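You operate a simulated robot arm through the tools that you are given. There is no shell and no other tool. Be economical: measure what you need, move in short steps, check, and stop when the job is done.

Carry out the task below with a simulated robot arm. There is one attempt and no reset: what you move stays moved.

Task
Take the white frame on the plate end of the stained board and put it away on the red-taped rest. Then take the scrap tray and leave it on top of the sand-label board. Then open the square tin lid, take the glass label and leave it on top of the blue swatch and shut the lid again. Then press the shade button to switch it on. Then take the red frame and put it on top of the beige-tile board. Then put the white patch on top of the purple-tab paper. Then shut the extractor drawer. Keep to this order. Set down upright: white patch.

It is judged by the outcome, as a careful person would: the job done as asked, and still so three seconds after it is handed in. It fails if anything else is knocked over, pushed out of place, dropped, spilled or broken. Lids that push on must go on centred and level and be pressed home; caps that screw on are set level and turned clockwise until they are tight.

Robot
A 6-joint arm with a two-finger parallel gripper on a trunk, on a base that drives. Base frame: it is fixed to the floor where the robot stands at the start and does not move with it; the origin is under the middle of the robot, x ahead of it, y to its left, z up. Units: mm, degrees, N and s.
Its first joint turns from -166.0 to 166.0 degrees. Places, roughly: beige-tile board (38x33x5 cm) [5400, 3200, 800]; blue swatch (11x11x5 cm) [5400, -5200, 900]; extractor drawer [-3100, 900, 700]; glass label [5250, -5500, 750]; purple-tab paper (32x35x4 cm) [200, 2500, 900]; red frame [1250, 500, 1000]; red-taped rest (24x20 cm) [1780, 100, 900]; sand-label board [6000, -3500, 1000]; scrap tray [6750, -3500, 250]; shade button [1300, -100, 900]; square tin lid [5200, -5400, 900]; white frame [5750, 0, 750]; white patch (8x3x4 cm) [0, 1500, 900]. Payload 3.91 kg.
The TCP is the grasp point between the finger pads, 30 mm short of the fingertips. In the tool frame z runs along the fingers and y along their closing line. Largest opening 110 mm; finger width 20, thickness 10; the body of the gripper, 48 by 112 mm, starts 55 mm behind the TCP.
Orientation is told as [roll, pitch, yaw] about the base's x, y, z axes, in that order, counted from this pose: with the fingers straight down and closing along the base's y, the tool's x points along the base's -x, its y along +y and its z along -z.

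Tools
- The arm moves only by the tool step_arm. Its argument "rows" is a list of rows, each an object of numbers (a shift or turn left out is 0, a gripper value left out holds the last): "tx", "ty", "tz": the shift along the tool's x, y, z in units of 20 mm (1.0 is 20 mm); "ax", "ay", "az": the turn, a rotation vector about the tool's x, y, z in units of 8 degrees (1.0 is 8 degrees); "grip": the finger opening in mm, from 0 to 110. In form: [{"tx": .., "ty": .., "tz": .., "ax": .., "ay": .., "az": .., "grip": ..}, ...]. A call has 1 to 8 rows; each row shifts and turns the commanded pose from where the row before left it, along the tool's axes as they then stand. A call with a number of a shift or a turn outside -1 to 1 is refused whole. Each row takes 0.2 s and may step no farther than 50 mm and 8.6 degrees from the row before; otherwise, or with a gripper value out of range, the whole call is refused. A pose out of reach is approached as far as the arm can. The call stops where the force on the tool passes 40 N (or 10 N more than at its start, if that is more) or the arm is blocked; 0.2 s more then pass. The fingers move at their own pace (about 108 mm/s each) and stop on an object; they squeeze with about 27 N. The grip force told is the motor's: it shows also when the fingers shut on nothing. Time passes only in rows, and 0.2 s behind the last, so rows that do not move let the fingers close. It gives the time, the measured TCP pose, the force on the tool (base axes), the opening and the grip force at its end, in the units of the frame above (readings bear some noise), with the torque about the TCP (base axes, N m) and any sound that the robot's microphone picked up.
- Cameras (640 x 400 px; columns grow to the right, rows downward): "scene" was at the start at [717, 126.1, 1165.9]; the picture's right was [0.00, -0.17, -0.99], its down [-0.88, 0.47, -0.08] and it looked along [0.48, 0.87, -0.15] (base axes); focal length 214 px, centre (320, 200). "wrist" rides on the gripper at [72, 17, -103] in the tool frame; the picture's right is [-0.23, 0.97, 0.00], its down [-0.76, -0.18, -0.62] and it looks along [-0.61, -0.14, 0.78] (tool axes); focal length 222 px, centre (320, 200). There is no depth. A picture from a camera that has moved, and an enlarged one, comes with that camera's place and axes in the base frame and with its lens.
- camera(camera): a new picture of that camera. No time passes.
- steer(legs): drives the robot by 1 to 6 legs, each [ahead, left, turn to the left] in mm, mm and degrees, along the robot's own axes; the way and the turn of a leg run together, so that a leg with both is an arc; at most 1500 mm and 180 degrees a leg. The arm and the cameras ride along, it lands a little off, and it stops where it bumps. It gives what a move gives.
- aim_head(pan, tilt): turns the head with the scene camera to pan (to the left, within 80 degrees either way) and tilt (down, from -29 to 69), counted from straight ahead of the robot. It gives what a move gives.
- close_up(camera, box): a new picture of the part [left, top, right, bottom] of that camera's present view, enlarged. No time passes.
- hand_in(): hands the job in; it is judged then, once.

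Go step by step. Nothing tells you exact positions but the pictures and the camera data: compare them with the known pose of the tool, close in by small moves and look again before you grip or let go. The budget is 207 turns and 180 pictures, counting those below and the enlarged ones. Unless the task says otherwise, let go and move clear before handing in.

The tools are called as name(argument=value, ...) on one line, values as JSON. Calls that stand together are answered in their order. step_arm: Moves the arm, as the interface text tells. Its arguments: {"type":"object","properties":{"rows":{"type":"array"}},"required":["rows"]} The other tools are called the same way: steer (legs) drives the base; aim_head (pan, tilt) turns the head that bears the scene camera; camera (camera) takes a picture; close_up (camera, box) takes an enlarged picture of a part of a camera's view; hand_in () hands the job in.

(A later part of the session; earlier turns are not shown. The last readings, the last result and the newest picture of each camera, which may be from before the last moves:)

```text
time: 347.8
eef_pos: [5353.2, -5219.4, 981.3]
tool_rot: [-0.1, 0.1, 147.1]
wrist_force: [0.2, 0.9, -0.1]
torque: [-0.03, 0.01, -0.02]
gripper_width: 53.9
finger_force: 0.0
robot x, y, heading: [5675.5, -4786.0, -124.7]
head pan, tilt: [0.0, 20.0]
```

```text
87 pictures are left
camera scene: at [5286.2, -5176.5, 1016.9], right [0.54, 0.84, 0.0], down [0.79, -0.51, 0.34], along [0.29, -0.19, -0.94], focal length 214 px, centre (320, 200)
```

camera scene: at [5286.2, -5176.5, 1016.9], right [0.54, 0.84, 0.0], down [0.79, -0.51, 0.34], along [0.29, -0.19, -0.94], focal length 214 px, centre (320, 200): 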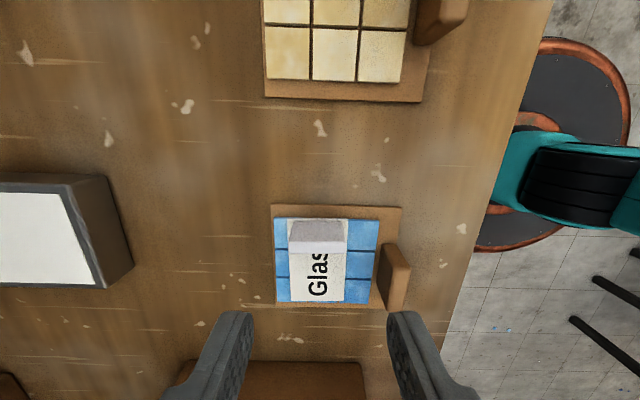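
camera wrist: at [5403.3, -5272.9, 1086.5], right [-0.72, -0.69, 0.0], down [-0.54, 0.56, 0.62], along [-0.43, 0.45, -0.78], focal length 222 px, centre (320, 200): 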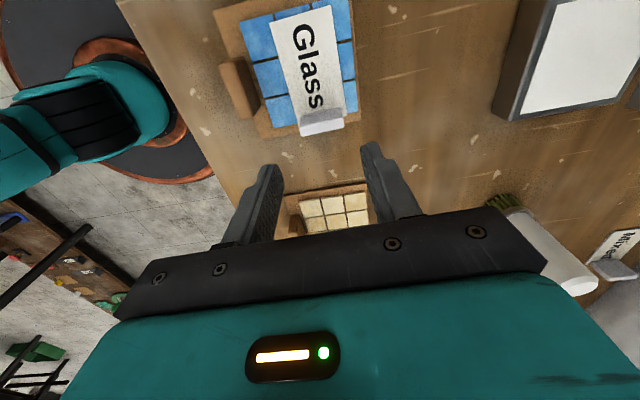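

The label sits on the blue swatch. Now I'll shut the lid by going behind it with closed fingers and pushing the tab toward the robot.

step_arm(rows=[{"tz": -1, "grip": 0}, {"tz": -1}, {"tz": -1}, {"tz": -1}, {"tz": -1}, {"ty": 1}, {"ty": 1}, {"ty": 1}])

step_arm(rows=[{"ty": 1}, {"ty": 1}, {"ty": 1}, {"ty": 1}, {"ty": 1}, {"ty": 1}, {"ty": 1}, {"ty": 1}])

step_arm(rows=[{"ty": 1}, {"ty": 1}, {"ty": 1}, {"ty": 1}, {"ty": 1}, {"ty": 1}, {"ty": 0.5, "tx": -0.2}])

camera(camera="wrist")

```text
time: 349.6
eef_pos: [5321.2, -5270.3, 1082.9]
tool_rot: [-0.1, 0.1, 147.2]
wrist_force: [0.0, 0.8, 0.4]
torque: [-0.03, 0.04, 0.01]
gripper_width: 0.0
finger_force: 26.9
robot x, y, heading: [5670.2, -4783.5, -124.8]
head pan, tilt: [0.0, 20.0]
```

```text
time: 351.4
eef_pos: [5232.7, -5403.8, 1081.2]
tool_rot: [-0.2, 0.1, 147.1]
wrist_force: [0.4, 0.2, 0.3]
torque: [-0.05, 0.0, -0.01]
gripper_width: 0.0
finger_force: 26.3
robot x, y, heading: [5671.7, -4785.5, -124.9]
head pan, tilt: [0.0, 20.0]
```

```text
time: 352.9
eef_pos: [5159.0, -5511.5, 1081.2]
tool_rot: [-0.2, 0.1, 147.1]
wrist_force: [0.1, 0.7, 0.9]
torque: [0.01, 0.02, 0.0]
gripper_width: 0.3
finger_force: 26.7
robot x, y, heading: [5672.1, -4785.2, -124.8]
head pan, tilt: [0.0, 20.0]
```

```text
86 pictures are left
camera wrist: at [5210.0, -5565.8, 1185.1], right [-0.72, -0.69, 0.0], down [-0.54, 0.56, 0.62], along [-0.43, 0.45, -0.78], focal length 222 px, centre (320, 200)
```

wrist: 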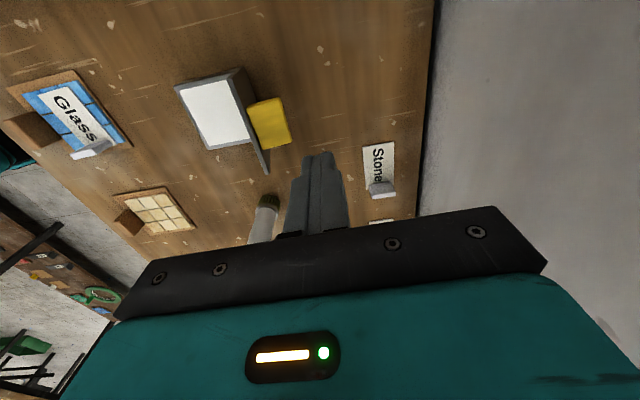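

The fingers are behind the tab and aligned. I'll lower and push toward the robot.

step_arm(rows=[{"tz": 1}, {"tz": 1}, {"tz": 1}, {"tz": 1}, {"tz": 1}, {"tz": 0.2, "tx": 0.3}])

step_arm(rows=[{"ty": -1}, {"ty": -0.7}, {"ty": -0.7}, {"ty": -0.7}, {"ty": -0.7}, {"ty": -0.7}, {"ty": -0.7}, {"ty": -0.5}])

camera(camera="wrist")

```text
time: 354.4
eef_pos: [5164.4, -5515.7, 977.5]
tool_rot: [0.1, 0.0, 147.1]
wrist_force: [0.4, 0.1, -0.4]
torque: [-0.01, 0.03, 0.04]
gripper_width: 0.0
finger_force: 27.0
robot x, y, heading: [5671.3, -4784.2, -124.5]
head pan, tilt: [0.0, 20.0]
```

```text
time: 355.4
eef_pos: [5199.7, -5462.5, 981.1]
tool_rot: [0.3, 0.1, 147.1]
wrist_force: [-0.4, 0.8, 0.3]
torque: [0.02, -0.02, 0.02]
gripper_width: 0.1
finger_force: 26.7
robot x, y, heading: [5667.6, -4782.9, -124.7]
head pan, tilt: [0.0, 20.0]
stopped in row 5: the force on the tool passed its limit at 43 N (the readings are from after the stop); the commanded pose is now the measured one
```

```text
85 pictures are left
camera wrist: at [5251.0, -5515.1, 1085.5], right [-0.72, -0.69, 0.0], down [-0.54, 0.57, 0.62], along [-0.43, 0.44, -0.78], focal length 222 px, centre (320, 200)
```

wrist: 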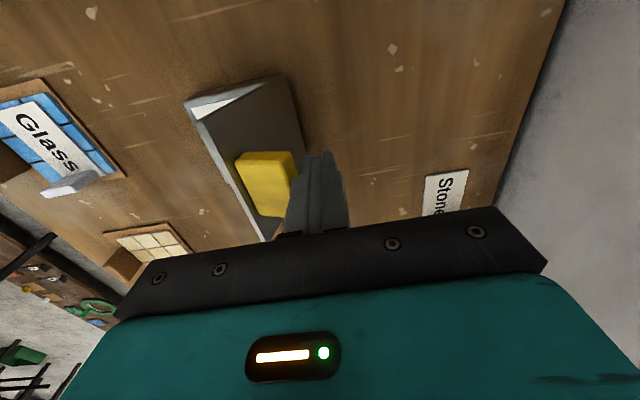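

The lid is coming down. I'll continue more slowly.

step_arm(rows=[{"ty": -0.35}, {"ty": -0.35}, {"ty": -0.35}, {"ty": -0.35}, {"ty": -0.35}, {"ty": -0.35}, {"ty": -0.35}, {"ty": -0.35}])

camera(camera="wrist")

```text
time: 357.2
eef_pos: [5230.1, -5413.9, 980.3]
tool_rot: [0.4, 0.1, 147.2]
wrist_force: [0.3, -0.5, -0.3]
torque: [-0.01, 0.04, 0.03]
gripper_width: 0.4
finger_force: 26.8
robot x, y, heading: [5671.3, -4784.5, -124.9]
head pan, tilt: [0.0, 20.0]
```

```text
84 pictures are left
camera wrist: at [5281.7, -5468.1, 1085.5], right [-0.72, -0.69, 0.0], down [-0.54, 0.57, 0.62], along [-0.43, 0.44, -0.78], focal length 222 px, centre (320, 200)
```

wrist: 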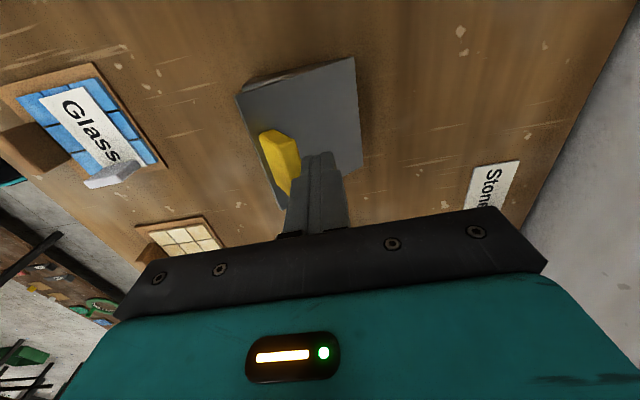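

The lid is nearly down. I'll rise, move over the tab and press it shut.

step_arm(rows=[{"tz": -1}, {"ty": -1}, {"ty": -1}, {"ty": -0.5}, {"tz": 0.5}, {"tz": 0.5}, {"tz": 0.5}, {"tz": 0.5}])

step_arm(rows=[{"tz": 0.3}, {"tz": 0.3}, {"tz": 0.3}, {"tz": 0.2}, {"tz": 0.2}, {"tz": 0.2}, {"tz": 0.2}])

camera(camera="wrist")

```text
time: 359.0
eef_pos: [5258.8, -5371.7, 962.7]
tool_rot: [0.4, 0.1, 147.1]
wrist_force: [12.2, 18.5, 15.1]
torque: [0.49, -0.23, -0.16]
gripper_width: 0.1
finger_force: 27.0
robot x, y, heading: [5672.7, -4788.4, -124.8]
head pan, tilt: [0.0, 20.0]
```

```text
time: 359.4
eef_pos: [5260.4, -5370.2, 960.5]
tool_rot: [0.3, 0.0, 147.1]
wrist_force: [11.2, 14.1, 12.8]
torque: [0.37, -0.2, -0.12]
gripper_width: 0.0
finger_force: 27.1
robot x, y, heading: [5670.2, -4783.4, -124.7]
head pan, tilt: [0.0, 20.0]
stopped in row 1: the force on the tool passed its limit at 44 N (the readings are from after the stop); the commanded pose is now the measured one
```

```text
83 pictures are left
camera wrist: at [5310.5, -5423.1, 1065.2], right [-0.72, -0.69, 0.01], down [-0.54, 0.57, 0.62], along [-0.43, 0.44, -0.78], focal length 222 px, centre (320, 200)
```

wrist: 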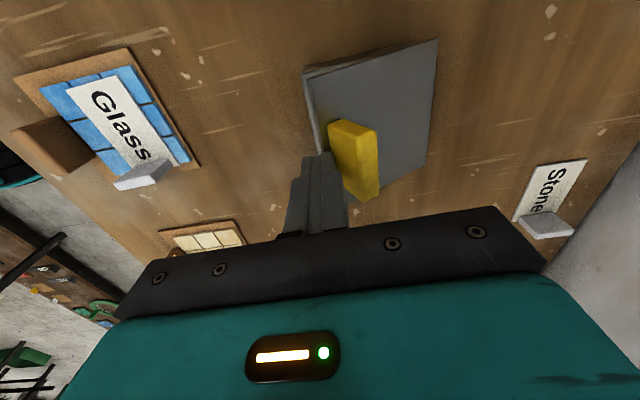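

The fingertips caught the tab's front edge. I'll rise a little, move back onto the tab and press again.

step_arm(rows=[{"tz": -1}, {"ty": 0.9}, {"tz": 0.5}, {"tz": 0.4}, {"tz": 0.3}, {"tz": 0.3}, {"tz": 0.3}, {"tz": 0.3}])

step_arm(rows=[{"tz": 0.25}, {"tz": 0.25}, {"tz": 0.2}, {"tz": 0.2}, {"tz": 0.2}])

camera(camera="wrist")

```text
time: 360.0
eef_pos: [5251.4, -5381.9, 983.6]
tool_rot: [0.4, 0.0, 147.1]
wrist_force: [9.2, 10.8, 15.9]
torque: [0.27, -0.13, -0.08]
gripper_width: 0.0
finger_force: 27.3
robot x, y, heading: [5677.2, -4785.3, -124.8]
head pan, tilt: [0.0, 20.0]
stopped in row 3: the force on the tool passed its limit at 52 N (the readings are from after the stop); the commanded pose is now the measured one
```

```text
time: 360.4
eef_pos: [5251.5, -5381.7, 982.5]
tool_rot: [0.6, -0.1, 147.1]
wrist_force: [9.6, 12.0, 17.3]
torque: [0.25, -0.08, -0.13]
gripper_width: 0.0
finger_force: 26.6
robot x, y, heading: [5675.0, -4784.0, -124.9]
head pan, tilt: [0.0, 20.0]
stopped in row 1: the force on the tool passed its limit at 45 N (the readings are from after the stop); the commanded pose is now the measured one
```

```text
82 pictures are left
camera wrist: at [5302.5, -5435.0, 1087.2], right [-0.72, -0.69, 0.01], down [-0.54, 0.57, 0.62], along [-0.44, 0.44, -0.78], focal length 222 px, centre (320, 200)
```

wrist: 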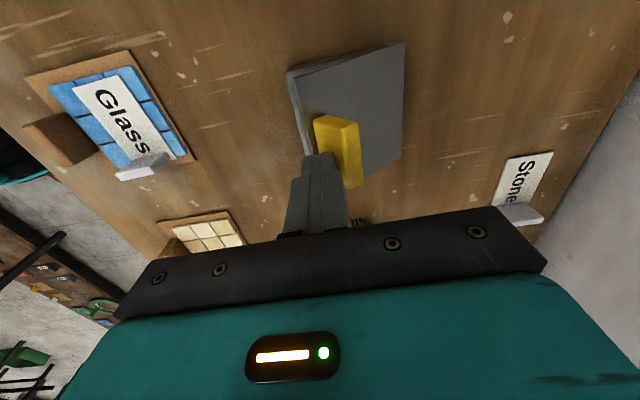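

step_arm(rows=[{"tz": -0.6}, {"ty": 0.6}, {"tz": 0.3}, {"tz": 0.15}, {"tz": 0.1}, {"tz": 0.1}, {"tz": 0.1}, {"tz": 0.1}])

step_arm(rows=[{"tz": 0.1}, {"tz": 0.1}, {"tz": 0.1}, {"tz": 0.1}, {"tz": 0.1}, {"tz": 0.1}, {"tz": 0.1}, {"tz": 0.1}])

```text
time: 361.2
eef_pos: [5245.6, -5390.3, 994.1]
tool_rot: [0.8, 0.0, 147.1]
wrist_force: [6.7, 7.4, 15.8]
torque: [0.15, -0.07, -0.05]
gripper_width: 0.0
finger_force: 27.2
robot x, y, heading: [5674.6, -4782.0, -124.8]
head pan, tilt: [0.0, 20.0]
stopped in row 3: the force on the tool passed its limit at 48 N (the readings are from after the stop); the commanded pose is now the measured one
```

```text
time: 361.7
eef_pos: [5244.6, -5388.9, 993.7]
tool_rot: [1.0, 0.0, 147.1]
wrist_force: [6.7, 7.4, 14.8]
torque: [0.11, -0.05, -0.12]
gripper_width: 0.1
finger_force: 27.0
robot x, y, heading: [5672.9, -4783.3, -124.7]
head pan, tilt: [0.0, 20.0]
stopped in row 2: the force on the tool passed its limit at 43 N (the readings are from after the stop); the commanded pose is now the measured one
```

Vertical pressing on the raised tab end has too little leverage. I'll tuck the fingertip into the corner behind the tab and push diagonally down and toward the robot.

step_arm(rows=[{"tz": -1}, {"ty": 1}, {"ty": 0.4}, {"tz": 1}, {"tz": 0.8}, {"tz": 0.3}])

step_arm(rows=[{"ty": -0.25, "tz": 0.1}, {"ty": -0.2, "tz": 0.12}, {"ty": -0.2, "tz": 0.15}, {"ty": -0.2, "tz": 0.18}, {"ty": -0.17, "tz": 0.2}, {"ty": -0.15, "tz": 0.22}, {"ty": -0.12, "tz": 0.22}, {"ty": -0.1, "tz": 0.22}])

camera(camera="wrist")

```text
time: 363.1
eef_pos: [5229.3, -5414.3, 968.9]
tool_rot: [0.8, -0.1, 147.2]
wrist_force: [-0.1, -0.8, -0.3]
torque: [-0.03, -0.03, -0.04]
gripper_width: 0.0
finger_force: 27.4
robot x, y, heading: [5675.3, -4782.9, -124.8]
head pan, tilt: [0.0, 20.0]
```

```text
time: 364.9
eef_pos: [5244.2, -5391.9, 941.1]
tool_rot: [0.8, 0.0, 147.2]
wrist_force: [-0.4, 0.5, -0.2]
torque: [0.04, 0.02, 0.06]
gripper_width: 0.2
finger_force: 27.6
robot x, y, heading: [5672.7, -4784.9, -124.7]
head pan, tilt: [0.0, 20.0]
```

```text
81 pictures are left
camera wrist: at [5296.1, -5444.5, 1046.2], right [-0.72, -0.69, 0.01], down [-0.54, 0.57, 0.62], along [-0.44, 0.44, -0.78], focal length 222 px, centre (320, 200)
```

wrist: 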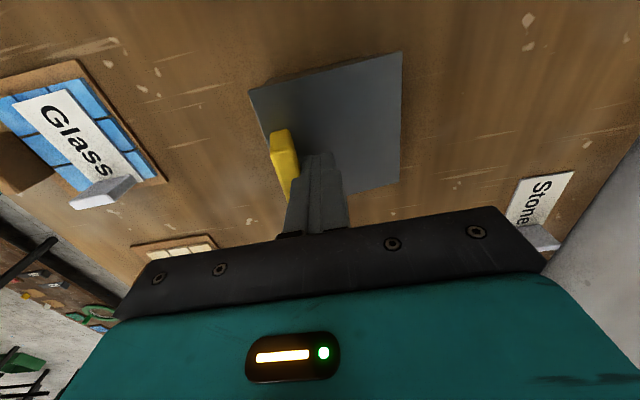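

Nearly shut. I'll press on the tab's top to close it fully.

step_arm(rows=[{"tz": -1}, {"tz": -1}, {"ty": -0.95}, {"tz": 0.8}, {"tz": 0.2}, {"tz": 0.2}, {"tz": 0.1}, {"tz": 0.1}])

step_arm(rows=[{"tz": 0.1}, {"tz": 0.1}, {"tz": 0.1}, {"tz": 0.1}, {"tz": 0.1}, {"tz": 0.1}, {"tz": 0.1}, {"tz": 0.1}])

camera(camera="wrist")

```text
time: 365.3
eef_pos: [5243.1, -5393.4, 948.0]
tool_rot: [0.6, 0.0, 147.1]
wrist_force: [-9.1, -14.7, -14.8]
torque: [-0.15, 0.29, -0.13]
gripper_width: 0.1
finger_force: 26.9
robot x, y, heading: [5669.5, -4785.8, -124.9]
head pan, tilt: [0.0, 20.0]
stopped in row 1: the force on the tool passed its limit at 54 N (the readings are from after the stop); the commanded pose is now the measured one
```

```text
time: 367.1
eef_pos: [5244.2, -5392.9, 933.5]
tool_rot: [0.7, 0.0, 147.1]
wrist_force: [0.6, 0.1, -0.4]
torque: [-0.02, -0.02, -0.03]
gripper_width: 0.0
finger_force: 26.8
robot x, y, heading: [5670.2, -4779.2, -124.8]
head pan, tilt: [0.0, 20.0]
```

```text
80 pictures are left
camera wrist: at [5295.1, -5446.2, 1037.6], right [-0.72, -0.69, 0.01], down [-0.54, 0.57, 0.62], along [-0.44, 0.44, -0.78], focal length 222 px, centre (320, 200)
```

wrist: 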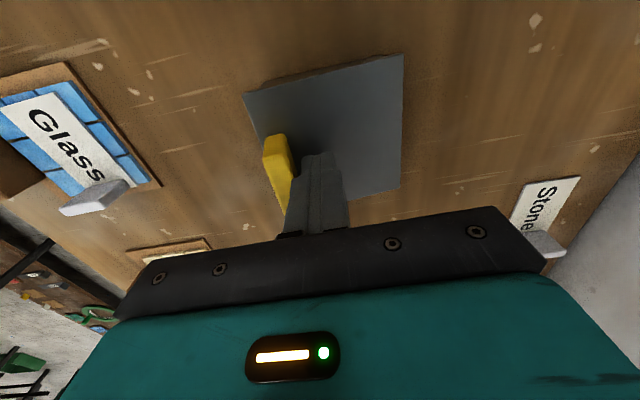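

The tip wedges against the tab when rising. I'll shift toward the wall first, then rise and come over the tab.

step_arm(rows=[{"ty": 0.4}, {"ty": 0.4}, {"tz": -0.5}, {"tz": -1}, {"tz": -1}, {"ty": -1}, {"ty": -0.9}])

step_arm(rows=[{"tz": 0.5}, {"tz": 0.4}, {"tz": 0.2}, {"tz": 0.1}, {"tz": 0.1}, {"tz": 0.1}, {"tz": 0.1}, {"tz": 0.1}])

camera(camera="wrist")

```text
time: 368.7
eef_pos: [5256.8, -5374.1, 983.4]
tool_rot: [0.7, 0.0, 147.1]
wrist_force: [0.1, -0.6, -0.4]
torque: [0.03, 0.02, 0.0]
gripper_width: 0.0
finger_force: 27.1
robot x, y, heading: [5672.9, -4785.2, -125.1]
head pan, tilt: [0.0, 20.0]
```

```text
time: 370.5
eef_pos: [5255.2, -5373.8, 951.9]
tool_rot: [0.7, 0.0, 147.3]
wrist_force: [-0.4, -0.8, 0.6]
torque: [-0.02, -0.01, 0.02]
gripper_width: 0.3
finger_force: 27.6
robot x, y, heading: [5672.4, -4787.2, -125.1]
head pan, tilt: [0.0, 20.0]
```

```text
79 pictures are left
camera wrist: at [5307.1, -5427.2, 1055.7], right [-0.72, -0.69, 0.01], down [-0.54, 0.57, 0.62], along [-0.44, 0.44, -0.78], focal length 222 px, centre (320, 200)
```

wrist: 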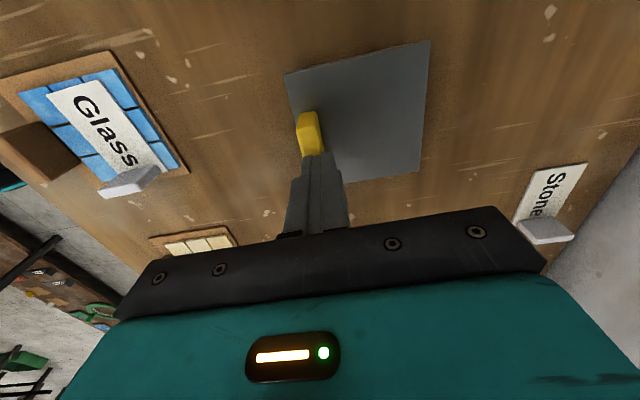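

step_arm(rows=[{"tz": 0.15}, {"tz": 0.1}, {"tz": 0.1}, {"tz": 0.1}, {"tz": 0.1}, {"tz": 0.1}, {"tz": 0.1}, {"tz": 0.1}])

step_arm(rows=[{"tz": 0.08}, {"tz": 0.08}, {"tz": 0.08}, {"tz": 0.08}, {"tz": 0.08}, {"tz": 0.08}])

camera(camera="wrist")

```text
time: 371.2
eef_pos: [5255.6, -5373.7, 950.1]
tool_rot: [1.1, -0.1, 147.1]
wrist_force: [2.8, 2.1, 19.4]
torque: [0.09, -0.13, 0.14]
gripper_width: 0.0
finger_force: 27.4
robot x, y, heading: [5672.0, -4784.3, -124.8]
head pan, tilt: [0.0, 20.0]
stopped in row 3: the force on the tool passed its limit at 43 N (the readings are from after the stop); the commanded pose is now the measured one
```

```text
time: 371.8
eef_pos: [5255.6, -5374.5, 951.7]
tool_rot: [1.2, 0.0, 147.0]
wrist_force: [4.0, 2.7, 19.5]
torque: [0.13, -0.11, 0.07]
gripper_width: 0.2
finger_force: 26.9
robot x, y, heading: [5670.5, -4786.8, -125.0]
head pan, tilt: [0.0, 20.0]
stopped in row 2: the force on the tool passed its limit at 43 N (the readings are from after the stop); the commanded pose is now the measured one
```

```text
78 pictures are left
camera wrist: at [5308.2, -5425.8, 1054.8], right [-0.72, -0.69, 0.02], down [-0.54, 0.57, 0.62], along [-0.44, 0.43, -0.78], focal length 222 px, centre (320, 200)
```

wrist: 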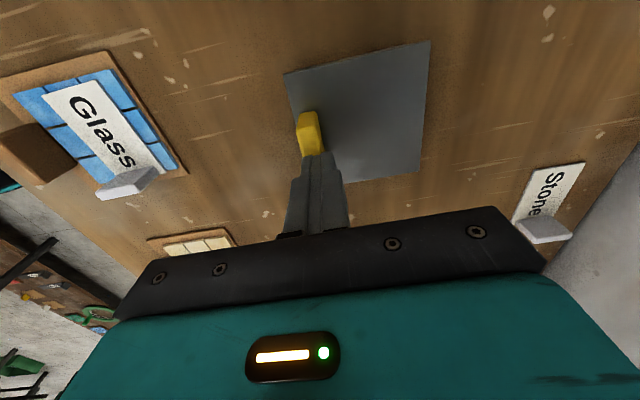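

There is firm contact with the tab top at z≈920. I'll back away and inspect the lid for a gap.

step_arm(rows=[{"tz": -1}, {"tz": -1}, {"ty": -1}, {"ty": -1}, {"ty": -1}, {"ty": -1}, {"ty": -1}, {"ty": -1}])

aim_head(pan=60, tilt=25)

camera(camera="scene")

```text
time: 373.6
eef_pos: [5321.6, -5272.1, 985.3]
tool_rot: [1.1, 0.1, 147.1]
wrist_force: [-0.5, 0.1, 0.3]
torque: [0.04, -0.01, -0.01]
gripper_width: 0.0
finger_force: 26.8
robot x, y, heading: [5672.4, -4786.4, -124.9]
head pan, tilt: [0.0, 20.0]
```

```text
time: 374.9
eef_pos: [5322.3, -5272.0, 985.5]
tool_rot: [1.3, 0.1, 147.2]
wrist_force: [0.6, 0.2, -0.7]
torque: [0.0, 0.02, -0.03]
gripper_width: 0.0
finger_force: 27.2
robot x, y, heading: [5672.7, -4784.2, -124.9]
head pan, tilt: [60.0, 25.0]
```

```text
77 pictures are left
camera scene: at [5219.8, -5300.2, 1069.1], right [0.26, 0.41, -0.88], down [0.96, -0.18, 0.2], along [-0.08, -0.9, -0.44], focal length 214 px, centre (320, 200)
```

scene: 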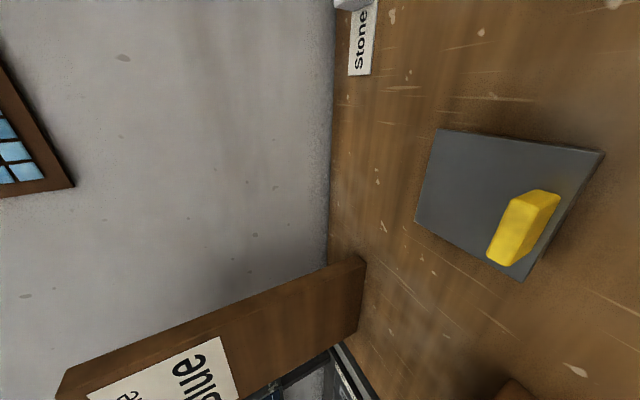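

close_up(camera="scene", box=[400, 110, 620, 290])

```text
2.22 times, centred on (510, 200) of scene
camera zoom: at [5219.8, -5300.2, 1069.1], right [0.26, 0.41, -0.88], down [0.96, -0.18, 0.2], along [-0.08, -0.9, -0.44], focal length 477 px, centre (-102, 200)
```

zoom: 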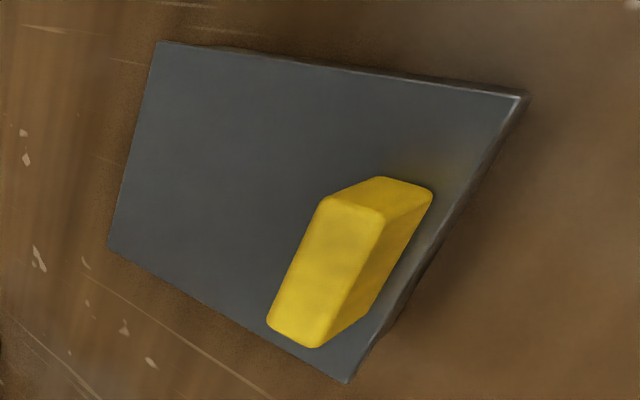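

step_arm(rows=[{"ty": -1}, {"ty": -1}, {"ty": -1}, {"ty": -1}, {"ty": -1}, {"ty": -1}, {"ty": -1}, {"ty": -1}])

aim_head(pan=62, tilt=15)

camera(camera="scene")

```text
time: 376.7
eef_pos: [5410.1, -5137.5, 982.8]
tool_rot: [1.1, 0.1, 147.1]
wrist_force: [-0.5, 0.2, 0.1]
torque: [0.02, -0.03, -0.01]
gripper_width: 0.2
finger_force: 26.6
robot x, y, heading: [5669.9, -4784.8, -124.9]
head pan, tilt: [60.0, 25.0]
```

```text
time: 377.4
eef_pos: [5407.8, -5139.1, 982.5]
tool_rot: [1.1, 0.1, 147.1]
wrist_force: [-1.5, -0.1, -0.3]
torque: [-0.04, 0.02, -0.02]
gripper_width: 0.0
finger_force: 26.9
robot x, y, heading: [5673.9, -4788.4, -124.6]
head pan, tilt: [62.0, 15.0]
```

```text
75 pictures are left
camera scene: at [5291.2, -5159.7, 1068.8], right [0.25, 0.38, -0.89], down [0.94, -0.33, 0.12], along [-0.25, -0.86, -0.44], focal length 214 px, centre (320, 200)
```

scene: 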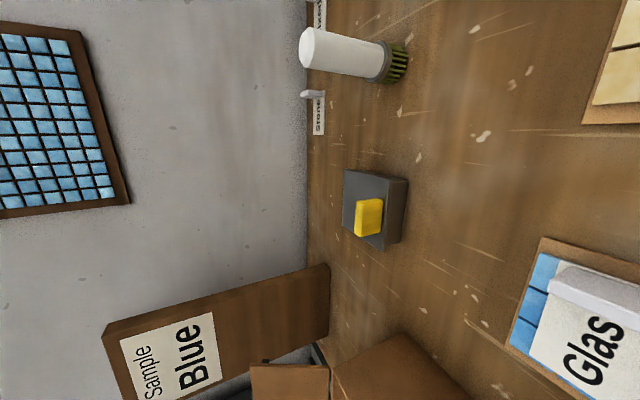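

close_up(camera="scene", box=[330, 155, 430, 260])

```text
3.81 times, centred on (380, 208) of scene
camera zoom: at [5291.2, -5159.7, 1068.8], right [0.25, 0.38, -0.89], down [0.94, -0.33, 0.12], along [-0.25, -0.86, -0.44], focal length 817 px, centre (91, 171)
```

zoom: 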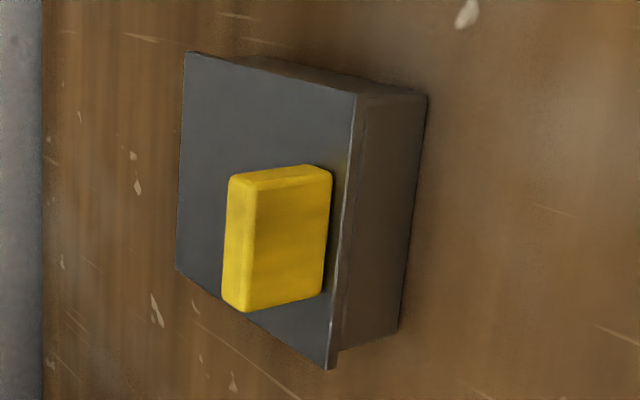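

The lid is flush and shut, and the label is on the blue swatch. Next is the shade button on the first bench, at about (1338, -147), reachable from the aisle. I'll raise the arm and drive there.

step_arm(rows=[{"tz": -1}, {"tz": -1}, {"tz": -1}, {"tz": -1}, {"tz": -1}, {"tz": -1}])

steer(legs=[[-690, 0, 0], [0, 0, -90], [1500, 0, 0], [1500, 0, 0], [1500, 0, 0], [1500, 0, 0]])

aim_head(pan=60, tilt=0)

camera(camera="scene")

```text
time: 378.8
eef_pos: [5409.4, -5136.2, 1103.3]
tool_rot: [1.1, 0.0, 147.2]
wrist_force: [-0.8, -1.0, 0.2]
torque: [0.04, -0.03, -0.01]
gripper_width: 0.0
finger_force: 27.4
robot x, y, heading: [5672.8, -4786.9, -124.9]
head pan, tilt: [62.0, 15.0]
```

```text
time: 414.7
eef_pos: [805.5, -439.9, 1101.9]
tool_rot: [1.2, 0.0, 55.7]
wrist_force: [-0.4, 0.5, 1.2]
torque: [0.0, 0.01, -0.03]
gripper_width: 0.0
finger_force: 26.8
robot x, y, heading: [1152.5, -713.7, 144.2]
head pan, tilt: [62.0, 15.0]
```

```text
time: 415.4
eef_pos: [805.6, -439.8, 1101.8]
tool_rot: [1.2, 0.0, 55.8]
wrist_force: [0.1, -0.1, -0.3]
torque: [-0.02, 0.03, 0.04]
gripper_width: 0.0
finger_force: 27.6
robot x, y, heading: [1150.0, -710.5, 144.0]
head pan, tilt: [60.0, 0.0]
```

```text
73 pictures are left
camera scene: at [803.3, -306.1, 1187.0], right [0.4, -0.27, -0.88], down [-0.56, -0.83, 0.0], along [-0.73, 0.49, -0.48], focal length 214 px, centre (320, 200)
```

scene: 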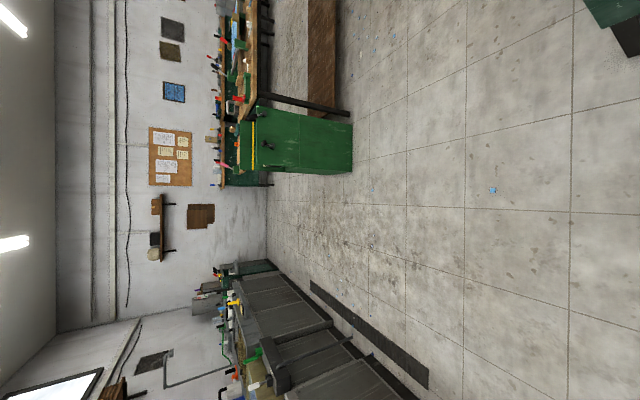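

steer(legs=[[150, 0, 0], [0, 0, -88.6]])

aim_head(pan=40, tilt=0)

camera(camera="scene")

```text
time: 420.6
eef_pos: [1291.1, -266.8, 1101.7]
tool_rot: [1.2, 0.0, -32.4]
wrist_force: [-0.7, 0.2, 0.6]
torque: [0.03, -0.01, -0.01]
gripper_width: 0.0
finger_force: 27.2
robot x, y, heading: [1030.8, -621.7, 55.7]
head pan, tilt: [60.0, 0.0]
```

```text
time: 421.4
eef_pos: [1290.8, -267.4, 1102.0]
tool_rot: [1.3, 0.0, -32.3]
wrist_force: [0.9, -0.3, -0.1]
torque: [-0.01, 0.04, 0.02]
gripper_width: 0.0
finger_force: 27.4
robot x, y, heading: [1027.9, -621.2, 55.6]
head pan, tilt: [40.0, 0.0]
```

```text
72 pictures are left
camera scene: at [1412.8, -278.7, 1162.7], right [-0.4, -0.64, -0.66], down [-0.84, 0.54, 0.0], along [0.35, 0.56, -0.75], focal length 214 px, centre (320, 200)
```

scene: 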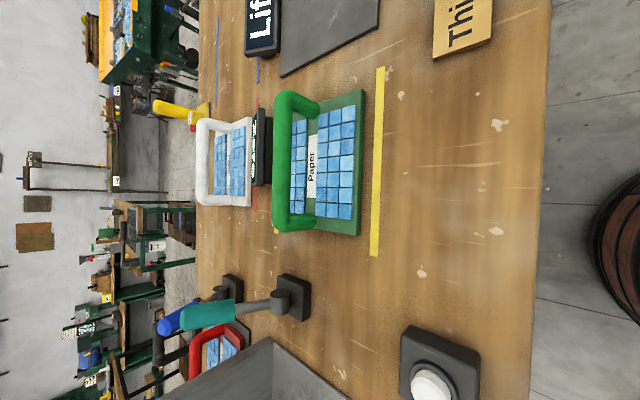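

The white button on the black box near the Pale/Mid/Deep blocks is the shade button, at about (1302, -145). I'll hover over it.

step_arm(rows=[{"tx": 0.5, "ty": 0.9}, {"tx": 0.5, "ty": 0.9}, {"tx": 0.5, "ty": 0.9}, {"tx": 0.5, "ty": 0.9}, {"tx": 0.5, "ty": 0.9}, {"tx": 0.3, "ty": 0.9}])

aim_head(pan=0, tilt=20)

camera(camera="wrist")

camera(camera="scene")

```text
time: 422.8
eef_pos: [1300.5, -147.0, 1104.1]
tool_rot: [1.2, 0.1, -32.4]
wrist_force: [0.0, -0.4, -0.2]
torque: [0.04, -0.03, 0.0]
gripper_width: 0.1
finger_force: 27.5
robot x, y, heading: [1033.8, -622.8, 55.4]
head pan, tilt: [40.0, 0.0]
```

```text
time: 423.9
eef_pos: [1301.8, -145.9, 1103.9]
tool_rot: [1.1, 0.0, -32.4]
wrist_force: [0.0, -0.4, -0.4]
torque: [0.0, -0.02, 0.03]
gripper_width: 0.1
finger_force: 26.9
robot x, y, heading: [1028.7, -619.8, 55.7]
head pan, tilt: [0.0, 20.0]
```

```text
71 pictures are left
camera wrist: at [1247.5, -95.8, 1208.7], right [0.71, 0.7, 0.02], down [0.54, -0.57, 0.62], along [0.45, -0.43, -0.78], focal length 222 px, centre (320, 200)
```

wrist: 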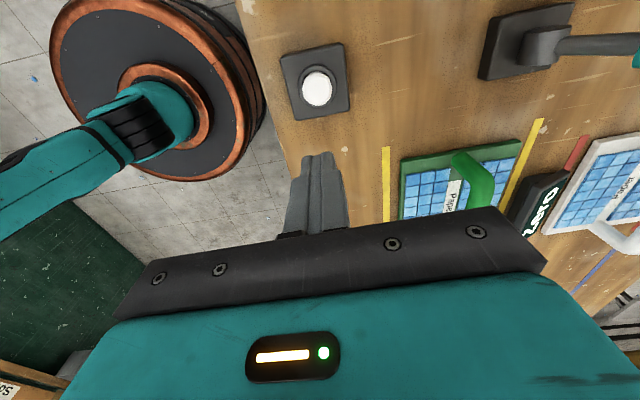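

```text
70 pictures are left
camera scene: at [1365.7, -188.6, 1139.0], right [-0.54, -0.84, -0.02], down [-0.8, 0.5, 0.34], along [-0.28, 0.2, -0.94], focal length 214 px, centre (320, 200)
```

scene: 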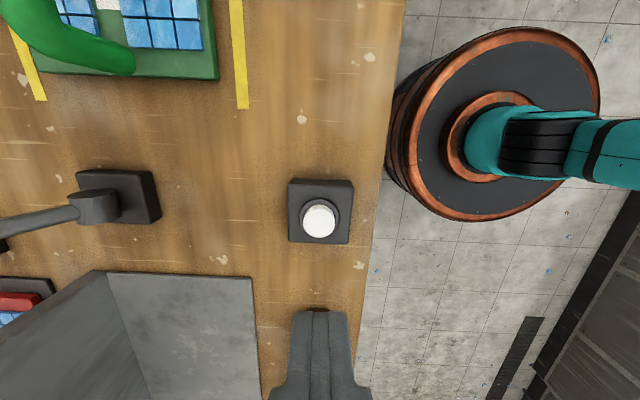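

The button top is at about (1289, -133, 940). I'll shift over it, then lower and press.

step_arm(rows=[{"tx": 0.9, "ty": 0.2}, {"tz": 1}, {"tz": 1}, {"tz": 1}, {"tz": 1}, {"tz": 1}])

camera(camera="wrist")

```text
time: 425.3
eef_pos: [1288.7, -130.6, 1005.8]
tool_rot: [1.1, 0.0, -32.4]
wrist_force: [0.0, -0.3, -1.0]
torque: [-0.02, 0.01, 0.01]
gripper_width: 0.0
finger_force: 27.1
robot x, y, heading: [1035.3, -622.7, 55.7]
head pan, tilt: [0.0, 20.0]
```

```text
69 pictures are left
camera wrist: at [1235.3, -80.9, 1108.6], right [0.71, 0.7, 0.02], down [0.54, -0.57, 0.62], along [0.44, -0.43, -0.78], focal length 222 px, centre (320, 200)
```

wrist: 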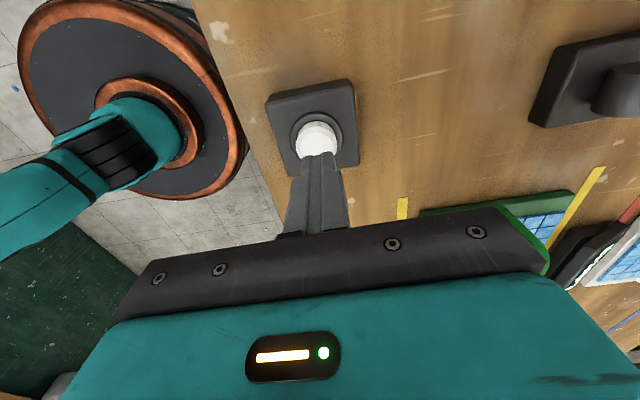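

step_arm(rows=[{"tz": 1}, {"tz": 0.5}, {"tz": 0.15}, {"tz": 0.15}, {"tz": 0.15}, {"tz": 0.15}, {"tz": 0.1}, {"tz": 0.1}])

camera(camera="wrist")

```text
time: 426.4
eef_pos: [1288.7, -131.3, 972.9]
tool_rot: [1.6, 0.0, -32.4]
wrist_force: [-3.5, -3.9, 25.8]
torque: [-0.11, 0.1, -0.12]
gripper_width: 0.0
finger_force: 27.3
robot x, y, heading: [1033.3, -621.9, 55.7]
head pan, tilt: [0.0, 20.0]
heard: click
stopped in row 5: the force on the tool passed its limit at 44 N (the readings are from after the stop); the commanded pose is now the measured one
```

```text
68 pictures are left
camera wrist: at [1234.9, -81.3, 1076.7], right [0.71, 0.7, 0.03], down [0.54, -0.57, 0.62], along [0.45, -0.43, -0.79], focal length 222 px, centre (320, 200)
```

wrist: 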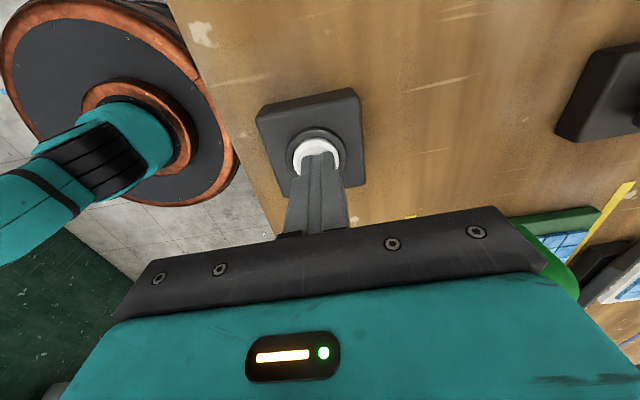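

It clicked. I'll rise and check the button's state.

step_arm(rows=[{"tz": -1}, {"tz": -1}, {"tz": -1}, {"tz": -1}, {"tz": -1}, {"tz": -1}, {"tz": -1}, {"tz": -1}])

camera(camera="scene")

```text
time: 428.2
eef_pos: [1287.9, -133.6, 1130.8]
tool_rot: [1.4, 0.0, -32.4]
wrist_force: [0.1, -0.1, 0.0]
torque: [0.04, 0.01, 0.03]
gripper_width: 0.0
finger_force: 27.2
robot x, y, heading: [1029.1, -625.7, 55.6]
head pan, tilt: [0.0, 20.0]
```

```text
67 pictures are left
camera scene: at [1351.4, -176.1, 1164.4], right [-0.54, -0.84, -0.02], down [-0.8, 0.5, 0.34], along [-0.28, 0.2, -0.94], focal length 214 px, centre (320, 200)
```

scene: 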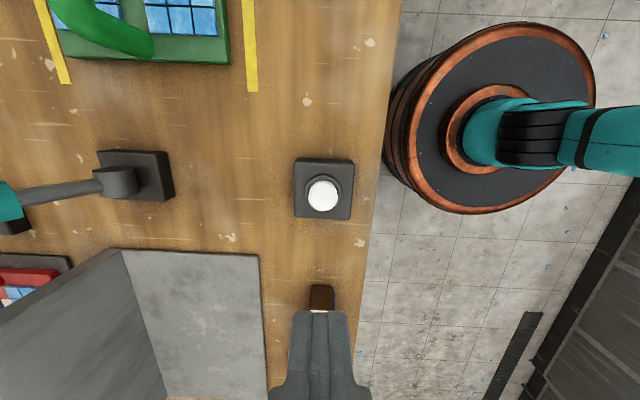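

The button was pressed once, and I'll check its display from the bench's end. Next is the red frame, so I'll drive around the end of the bench to look for it.

steer(legs=[[0, 0, 90], [1050, 0, 0], [0, 0, -90], [1060, 0, 0], [0, 0, -90]])

aim_head(pan=60, tilt=0)

camera(camera="scene")

```text
time: 450.2
eef_pos: [1237.3, 577.7, 1128.8]
tool_rot: [1.5, 0.1, -122.6]
wrist_force: [0.7, 0.2, 0.6]
torque: [0.01, -0.02, -0.01]
gripper_width: 0.1
finger_force: 26.9
robot x, y, heading: [747.7, 833.5, -34.8]
head pan, tilt: [0.0, 20.0]
```

```text
time: 451.5
eef_pos: [1237.7, 576.9, 1129.4]
tool_rot: [1.5, 0.0, -122.6]
wrist_force: [-0.9, 0.3, 0.0]
torque: [0.03, 0.0, 0.02]
gripper_width: 0.0
finger_force: 27.1
robot x, y, heading: [749.0, 839.2, -34.6]
head pan, tilt: [60.0, 0.0]
```

```text
66 pictures are left
camera scene: at [1239.5, 443.9, 1214.2], right [-0.4, 0.26, -0.88], down [0.54, 0.84, 0.0], along [0.74, -0.47, -0.48], focal length 214 px, centre (320, 200)
```

scene: 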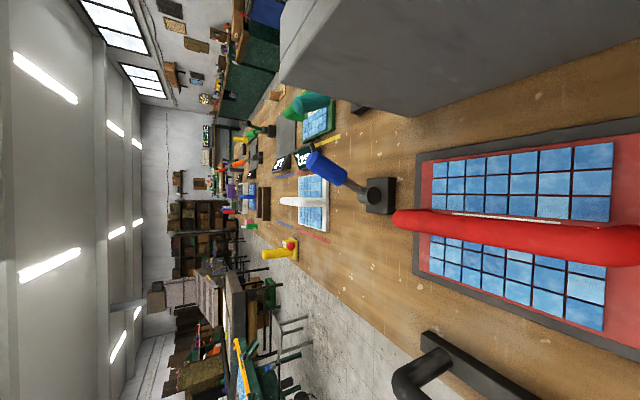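

The red frame is right below and ahead, with its bar handle running along the bench. I'll look with the wrist camera and straight down.

camera(camera="wrist")

aim_head(pan=10, tilt=10)

camera(camera="scene")

```text
65 pictures are left
camera wrist: at [1286.5, 629.9, 1234.1], right [0.7, -0.72, 0.02], down [-0.57, -0.54, 0.62], along [-0.43, -0.44, -0.79], focal length 222 px, centre (320, 200)
```

wrist: 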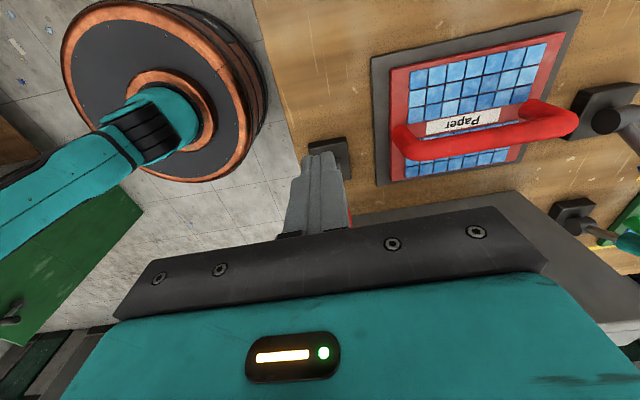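

```text
time: 452.6
eef_pos: [1236.6, 576.8, 1128.5]
tool_rot: [1.4, 0.0, -122.6]
wrist_force: [0.9, 1.1, 0.9]
torque: [-0.01, 0.03, -0.03]
gripper_width: 0.0
finger_force: 26.4
robot x, y, heading: [748.5, 836.9, -34.6]
head pan, tilt: [10.0, 10.0]
```

```text
64 pictures are left
camera scene: at [1197.2, 490.0, 1166.2], right [-0.83, 0.53, -0.2], down [0.5, 0.85, 0.17], along [0.26, 0.04, -0.97], focal length 214 px, centre (320, 200)
```

scene: 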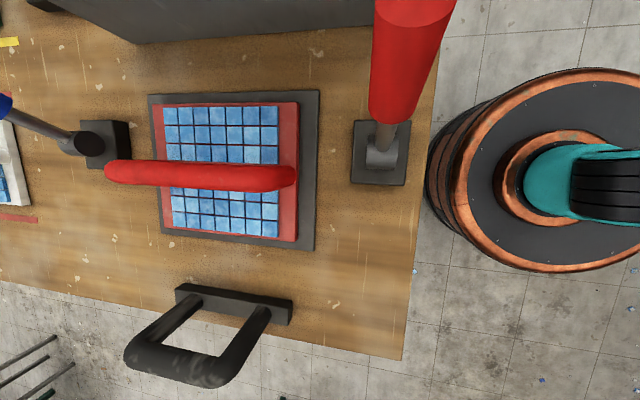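

The red bar's centre is at about (1355, 405, 968), and the bar runs along -33.5°. I'll rotate the gripper to close across it and move above.

step_arm(rows=[{"az": -1, "grip": 90}, {"az": -1}, {"az": -1}, {"az": -1}, {"az": -1}, {"az": -1}, {"az": -1}, {"az": -1}])

step_arm(rows=[{"az": -1}, {"az": -1}, {"az": -1}, {"az": -0.13, "ax": -0.17, "tx": -1, "ty": -0.4}, {"tx": -1, "ty": -0.4}, {"tx": -1, "ty": -0.4}, {"tx": -1, "ty": -0.4}, {"tx": -1, "ty": -0.4}])

step_arm(rows=[{"tx": -1, "ty": -0.4}, {"tx": -1, "ty": -0.4}, {"tx": -1, "ty": -0.4}, {"tx": -1, "ty": -0.4}, {"tx": -0.6, "ty": -0.3}, {"tz": 1}, {"tz": 1}])

camera(camera="wrist")

```text
time: 454.4
eef_pos: [1236.3, 577.0, 1129.4]
tool_rot: [0.6, -1.3, -58.5]
wrist_force: [-0.6, 0.2, 0.3]
torque: [-0.02, 0.01, 0.01]
gripper_width: 90.0
finger_force: 0.1
robot x, y, heading: [749.6, 833.7, -34.4]
head pan, tilt: [10.0, 10.0]
```

```text
time: 456.2
eef_pos: [1297.4, 489.9, 1130.9]
tool_rot: [1.3, -1.4, -33.5]
wrist_force: [-0.2, -0.9, 0.7]
torque: [-0.02, -0.03, 0.0]
gripper_width: 89.8
finger_force: 0.0
robot x, y, heading: [749.3, 836.7, -34.8]
head pan, tilt: [10.0, 10.0]
```

```text
time: 457.9
eef_pos: [1353.6, 406.7, 1092.0]
tool_rot: [1.3, -1.5, -33.6]
wrist_force: [-0.2, 1.2, -0.1]
torque: [0.0, -0.03, 0.0]
gripper_width: 90.4
finger_force: 0.2
robot x, y, heading: [751.3, 830.4, -34.6]
head pan, tilt: [10.0, 10.0]
```

```text
63 pictures are left
camera wrist: at [1298.2, 459.4, 1195.3], right [0.73, 0.69, 0.03], down [0.51, -0.57, 0.64], along [0.45, -0.45, -0.77], focal length 222 px, centre (320, 200)
```

wrist: 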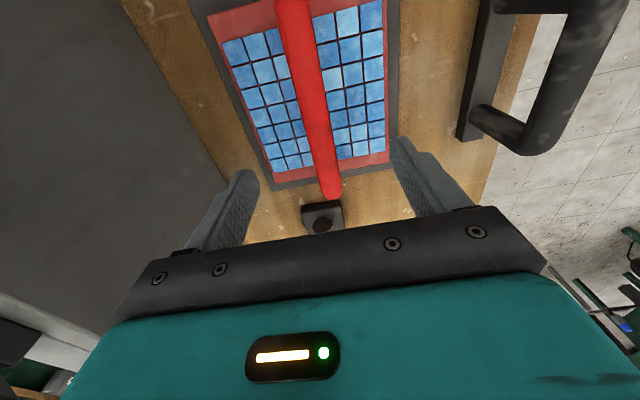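

Well aligned. I'll level the small tilt and descend to the bar.

step_arm(rows=[{"ax": 0.16, "ay": 0.19, "ty": -0.2}, {"tz": 1}, {"tz": 1}, {"tz": 1}, {"tz": 1}])

camera(camera="wrist")

```text
time: 459.1
eef_pos: [1351.9, 401.5, 1012.8]
tool_rot: [0.1, 0.0, -33.5]
wrist_force: [-0.8, 0.7, 0.5]
torque: [-0.03, -0.01, 0.01]
gripper_width: 90.0
finger_force: 0.1
robot x, y, heading: [751.6, 833.1, -34.7]
head pan, tilt: [10.0, 10.0]
```

```text
62 pictures are left
camera wrist: at [1299.4, 456.4, 1117.7], right [0.73, 0.69, 0.0], down [0.54, -0.57, 0.62], along [0.43, -0.45, -0.78], focal length 222 px, centre (320, 200)
```

wrist: 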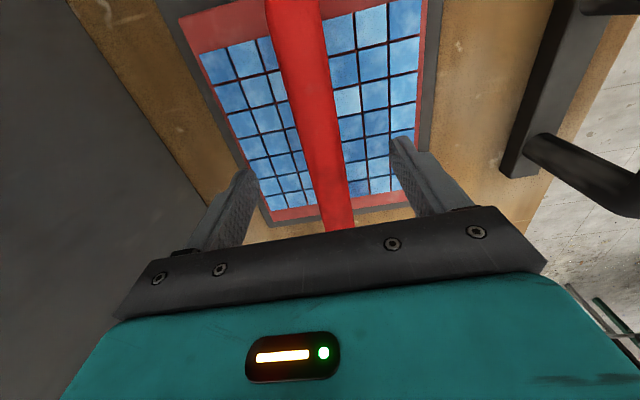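

step_arm(rows=[{"tz": 1}, {"tz": 0.7}, {"tz": 0.4}, {"grip": 0}, {"grip": 0}, {"grip": 0}, {"grip": 0}])

camera(camera="wrist")

```text
time: 460.6
eef_pos: [1351.6, 402.8, 971.4]
tool_rot: [0.0, 0.2, -33.7]
wrist_force: [0.3, 1.1, 0.9]
torque: [0.01, -0.05, -0.12]
gripper_width: 25.3
finger_force: 27.0
robot x, y, heading: [748.9, 838.1, -34.7]
head pan, tilt: [10.0, 10.0]
```

```text
61 pictures are left
camera wrist: at [1299.9, 456.4, 1075.1], right [0.73, 0.69, 0.0], down [0.54, -0.57, 0.62], along [0.43, -0.45, -0.78], focal length 222 px, centre (320, 200)
```

wrist: 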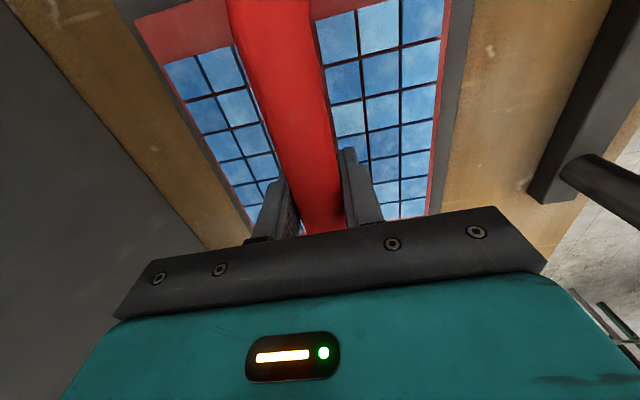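

Red frame gripped. I'll lift high, retract, sidestep left into the aisle and survey the left side for the beige-tile board.

step_arm(rows=[{"tz": -0.5}, {"tz": -1}, {"tz": -1}, {"tz": -1}, {"tz": -1}, {"tz": -1}, {"tz": -1}, {"tz": -1}])

step_arm(rows=[{"tz": -1}, {"tz": -1}, {"tz": -1}, {"tx": 1}, {"tx": 1}, {"tx": 1}, {"tx": 1}])

steer(legs=[[0, 850, 0], [1400, 0, 0]])

aim_head(pan=75, tilt=0)

camera(camera="scene")

```text
time: 462.4
eef_pos: [1351.5, 401.9, 1121.8]
tool_rot: [0.2, 0.1, -33.7]
wrist_force: [0.9, -0.1, -4.0]
torque: [0.02, 0.02, 0.02]
gripper_width: 25.8
finger_force: 27.4
robot x, y, heading: [750.4, 832.8, -34.9]
head pan, tilt: [10.0, 10.0]
```

```text
time: 464.1
eef_pos: [1284.4, 446.0, 1180.7]
tool_rot: [0.1, 0.1, -33.7]
wrist_force: [-0.8, -0.2, -4.8]
torque: [0.01, 0.1, -0.03]
gripper_width: 25.4
finger_force: 27.4
robot x, y, heading: [752.5, 839.5, -34.8]
head pan, tilt: [10.0, 10.0]
```

```text
time: 475.2
eef_pos: [2925.3, 327.6, 1180.7]
tool_rot: [0.1, 0.0, -34.2]
wrist_force: [0.4, 0.7, -4.1]
torque: [0.0, 0.06, -0.03]
gripper_width: 25.6
finger_force: 27.3
robot x, y, heading: [2391.3, 721.6, -35.2]
head pan, tilt: [10.0, 10.0]
```

```text
time: 476.6
eef_pos: [2927.0, 327.8, 1180.2]
tool_rot: [0.1, 0.2, -34.3]
wrist_force: [-0.4, -0.1, -3.8]
torque: [-0.01, 0.04, 0.02]
gripper_width: 25.8
finger_force: 27.2
robot x, y, heading: [2394.5, 723.7, -35.1]
head pan, tilt: [75.0, 0.0]
```

```text
60 pictures are left
camera scene: at [3064.4, 337.6, 1285.0], right [-0.15, -0.21, -0.97], down [-0.83, 0.56, 0.0], along [0.54, 0.8, -0.26], focal length 214 px, centre (320, 200)
```

scene: 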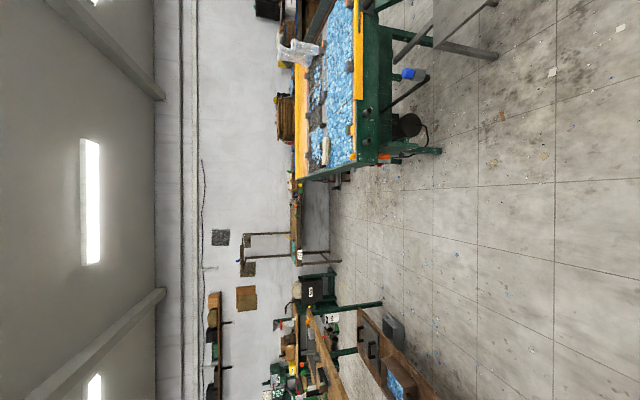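

close_up(camera="scene", box=[260, 140, 340, 270])

```text
3.08 times, centred on (300, 205) of scene
camera zoom: at [3064.4, 337.6, 1285.0], right [-0.15, -0.21, -0.97], down [-0.83, 0.56, 0.0], along [0.54, 0.8, -0.26], focal length 660 px, centre (382, 185)
```

zoom: 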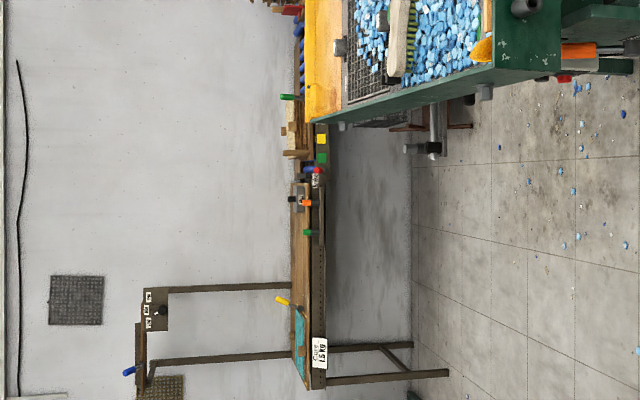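

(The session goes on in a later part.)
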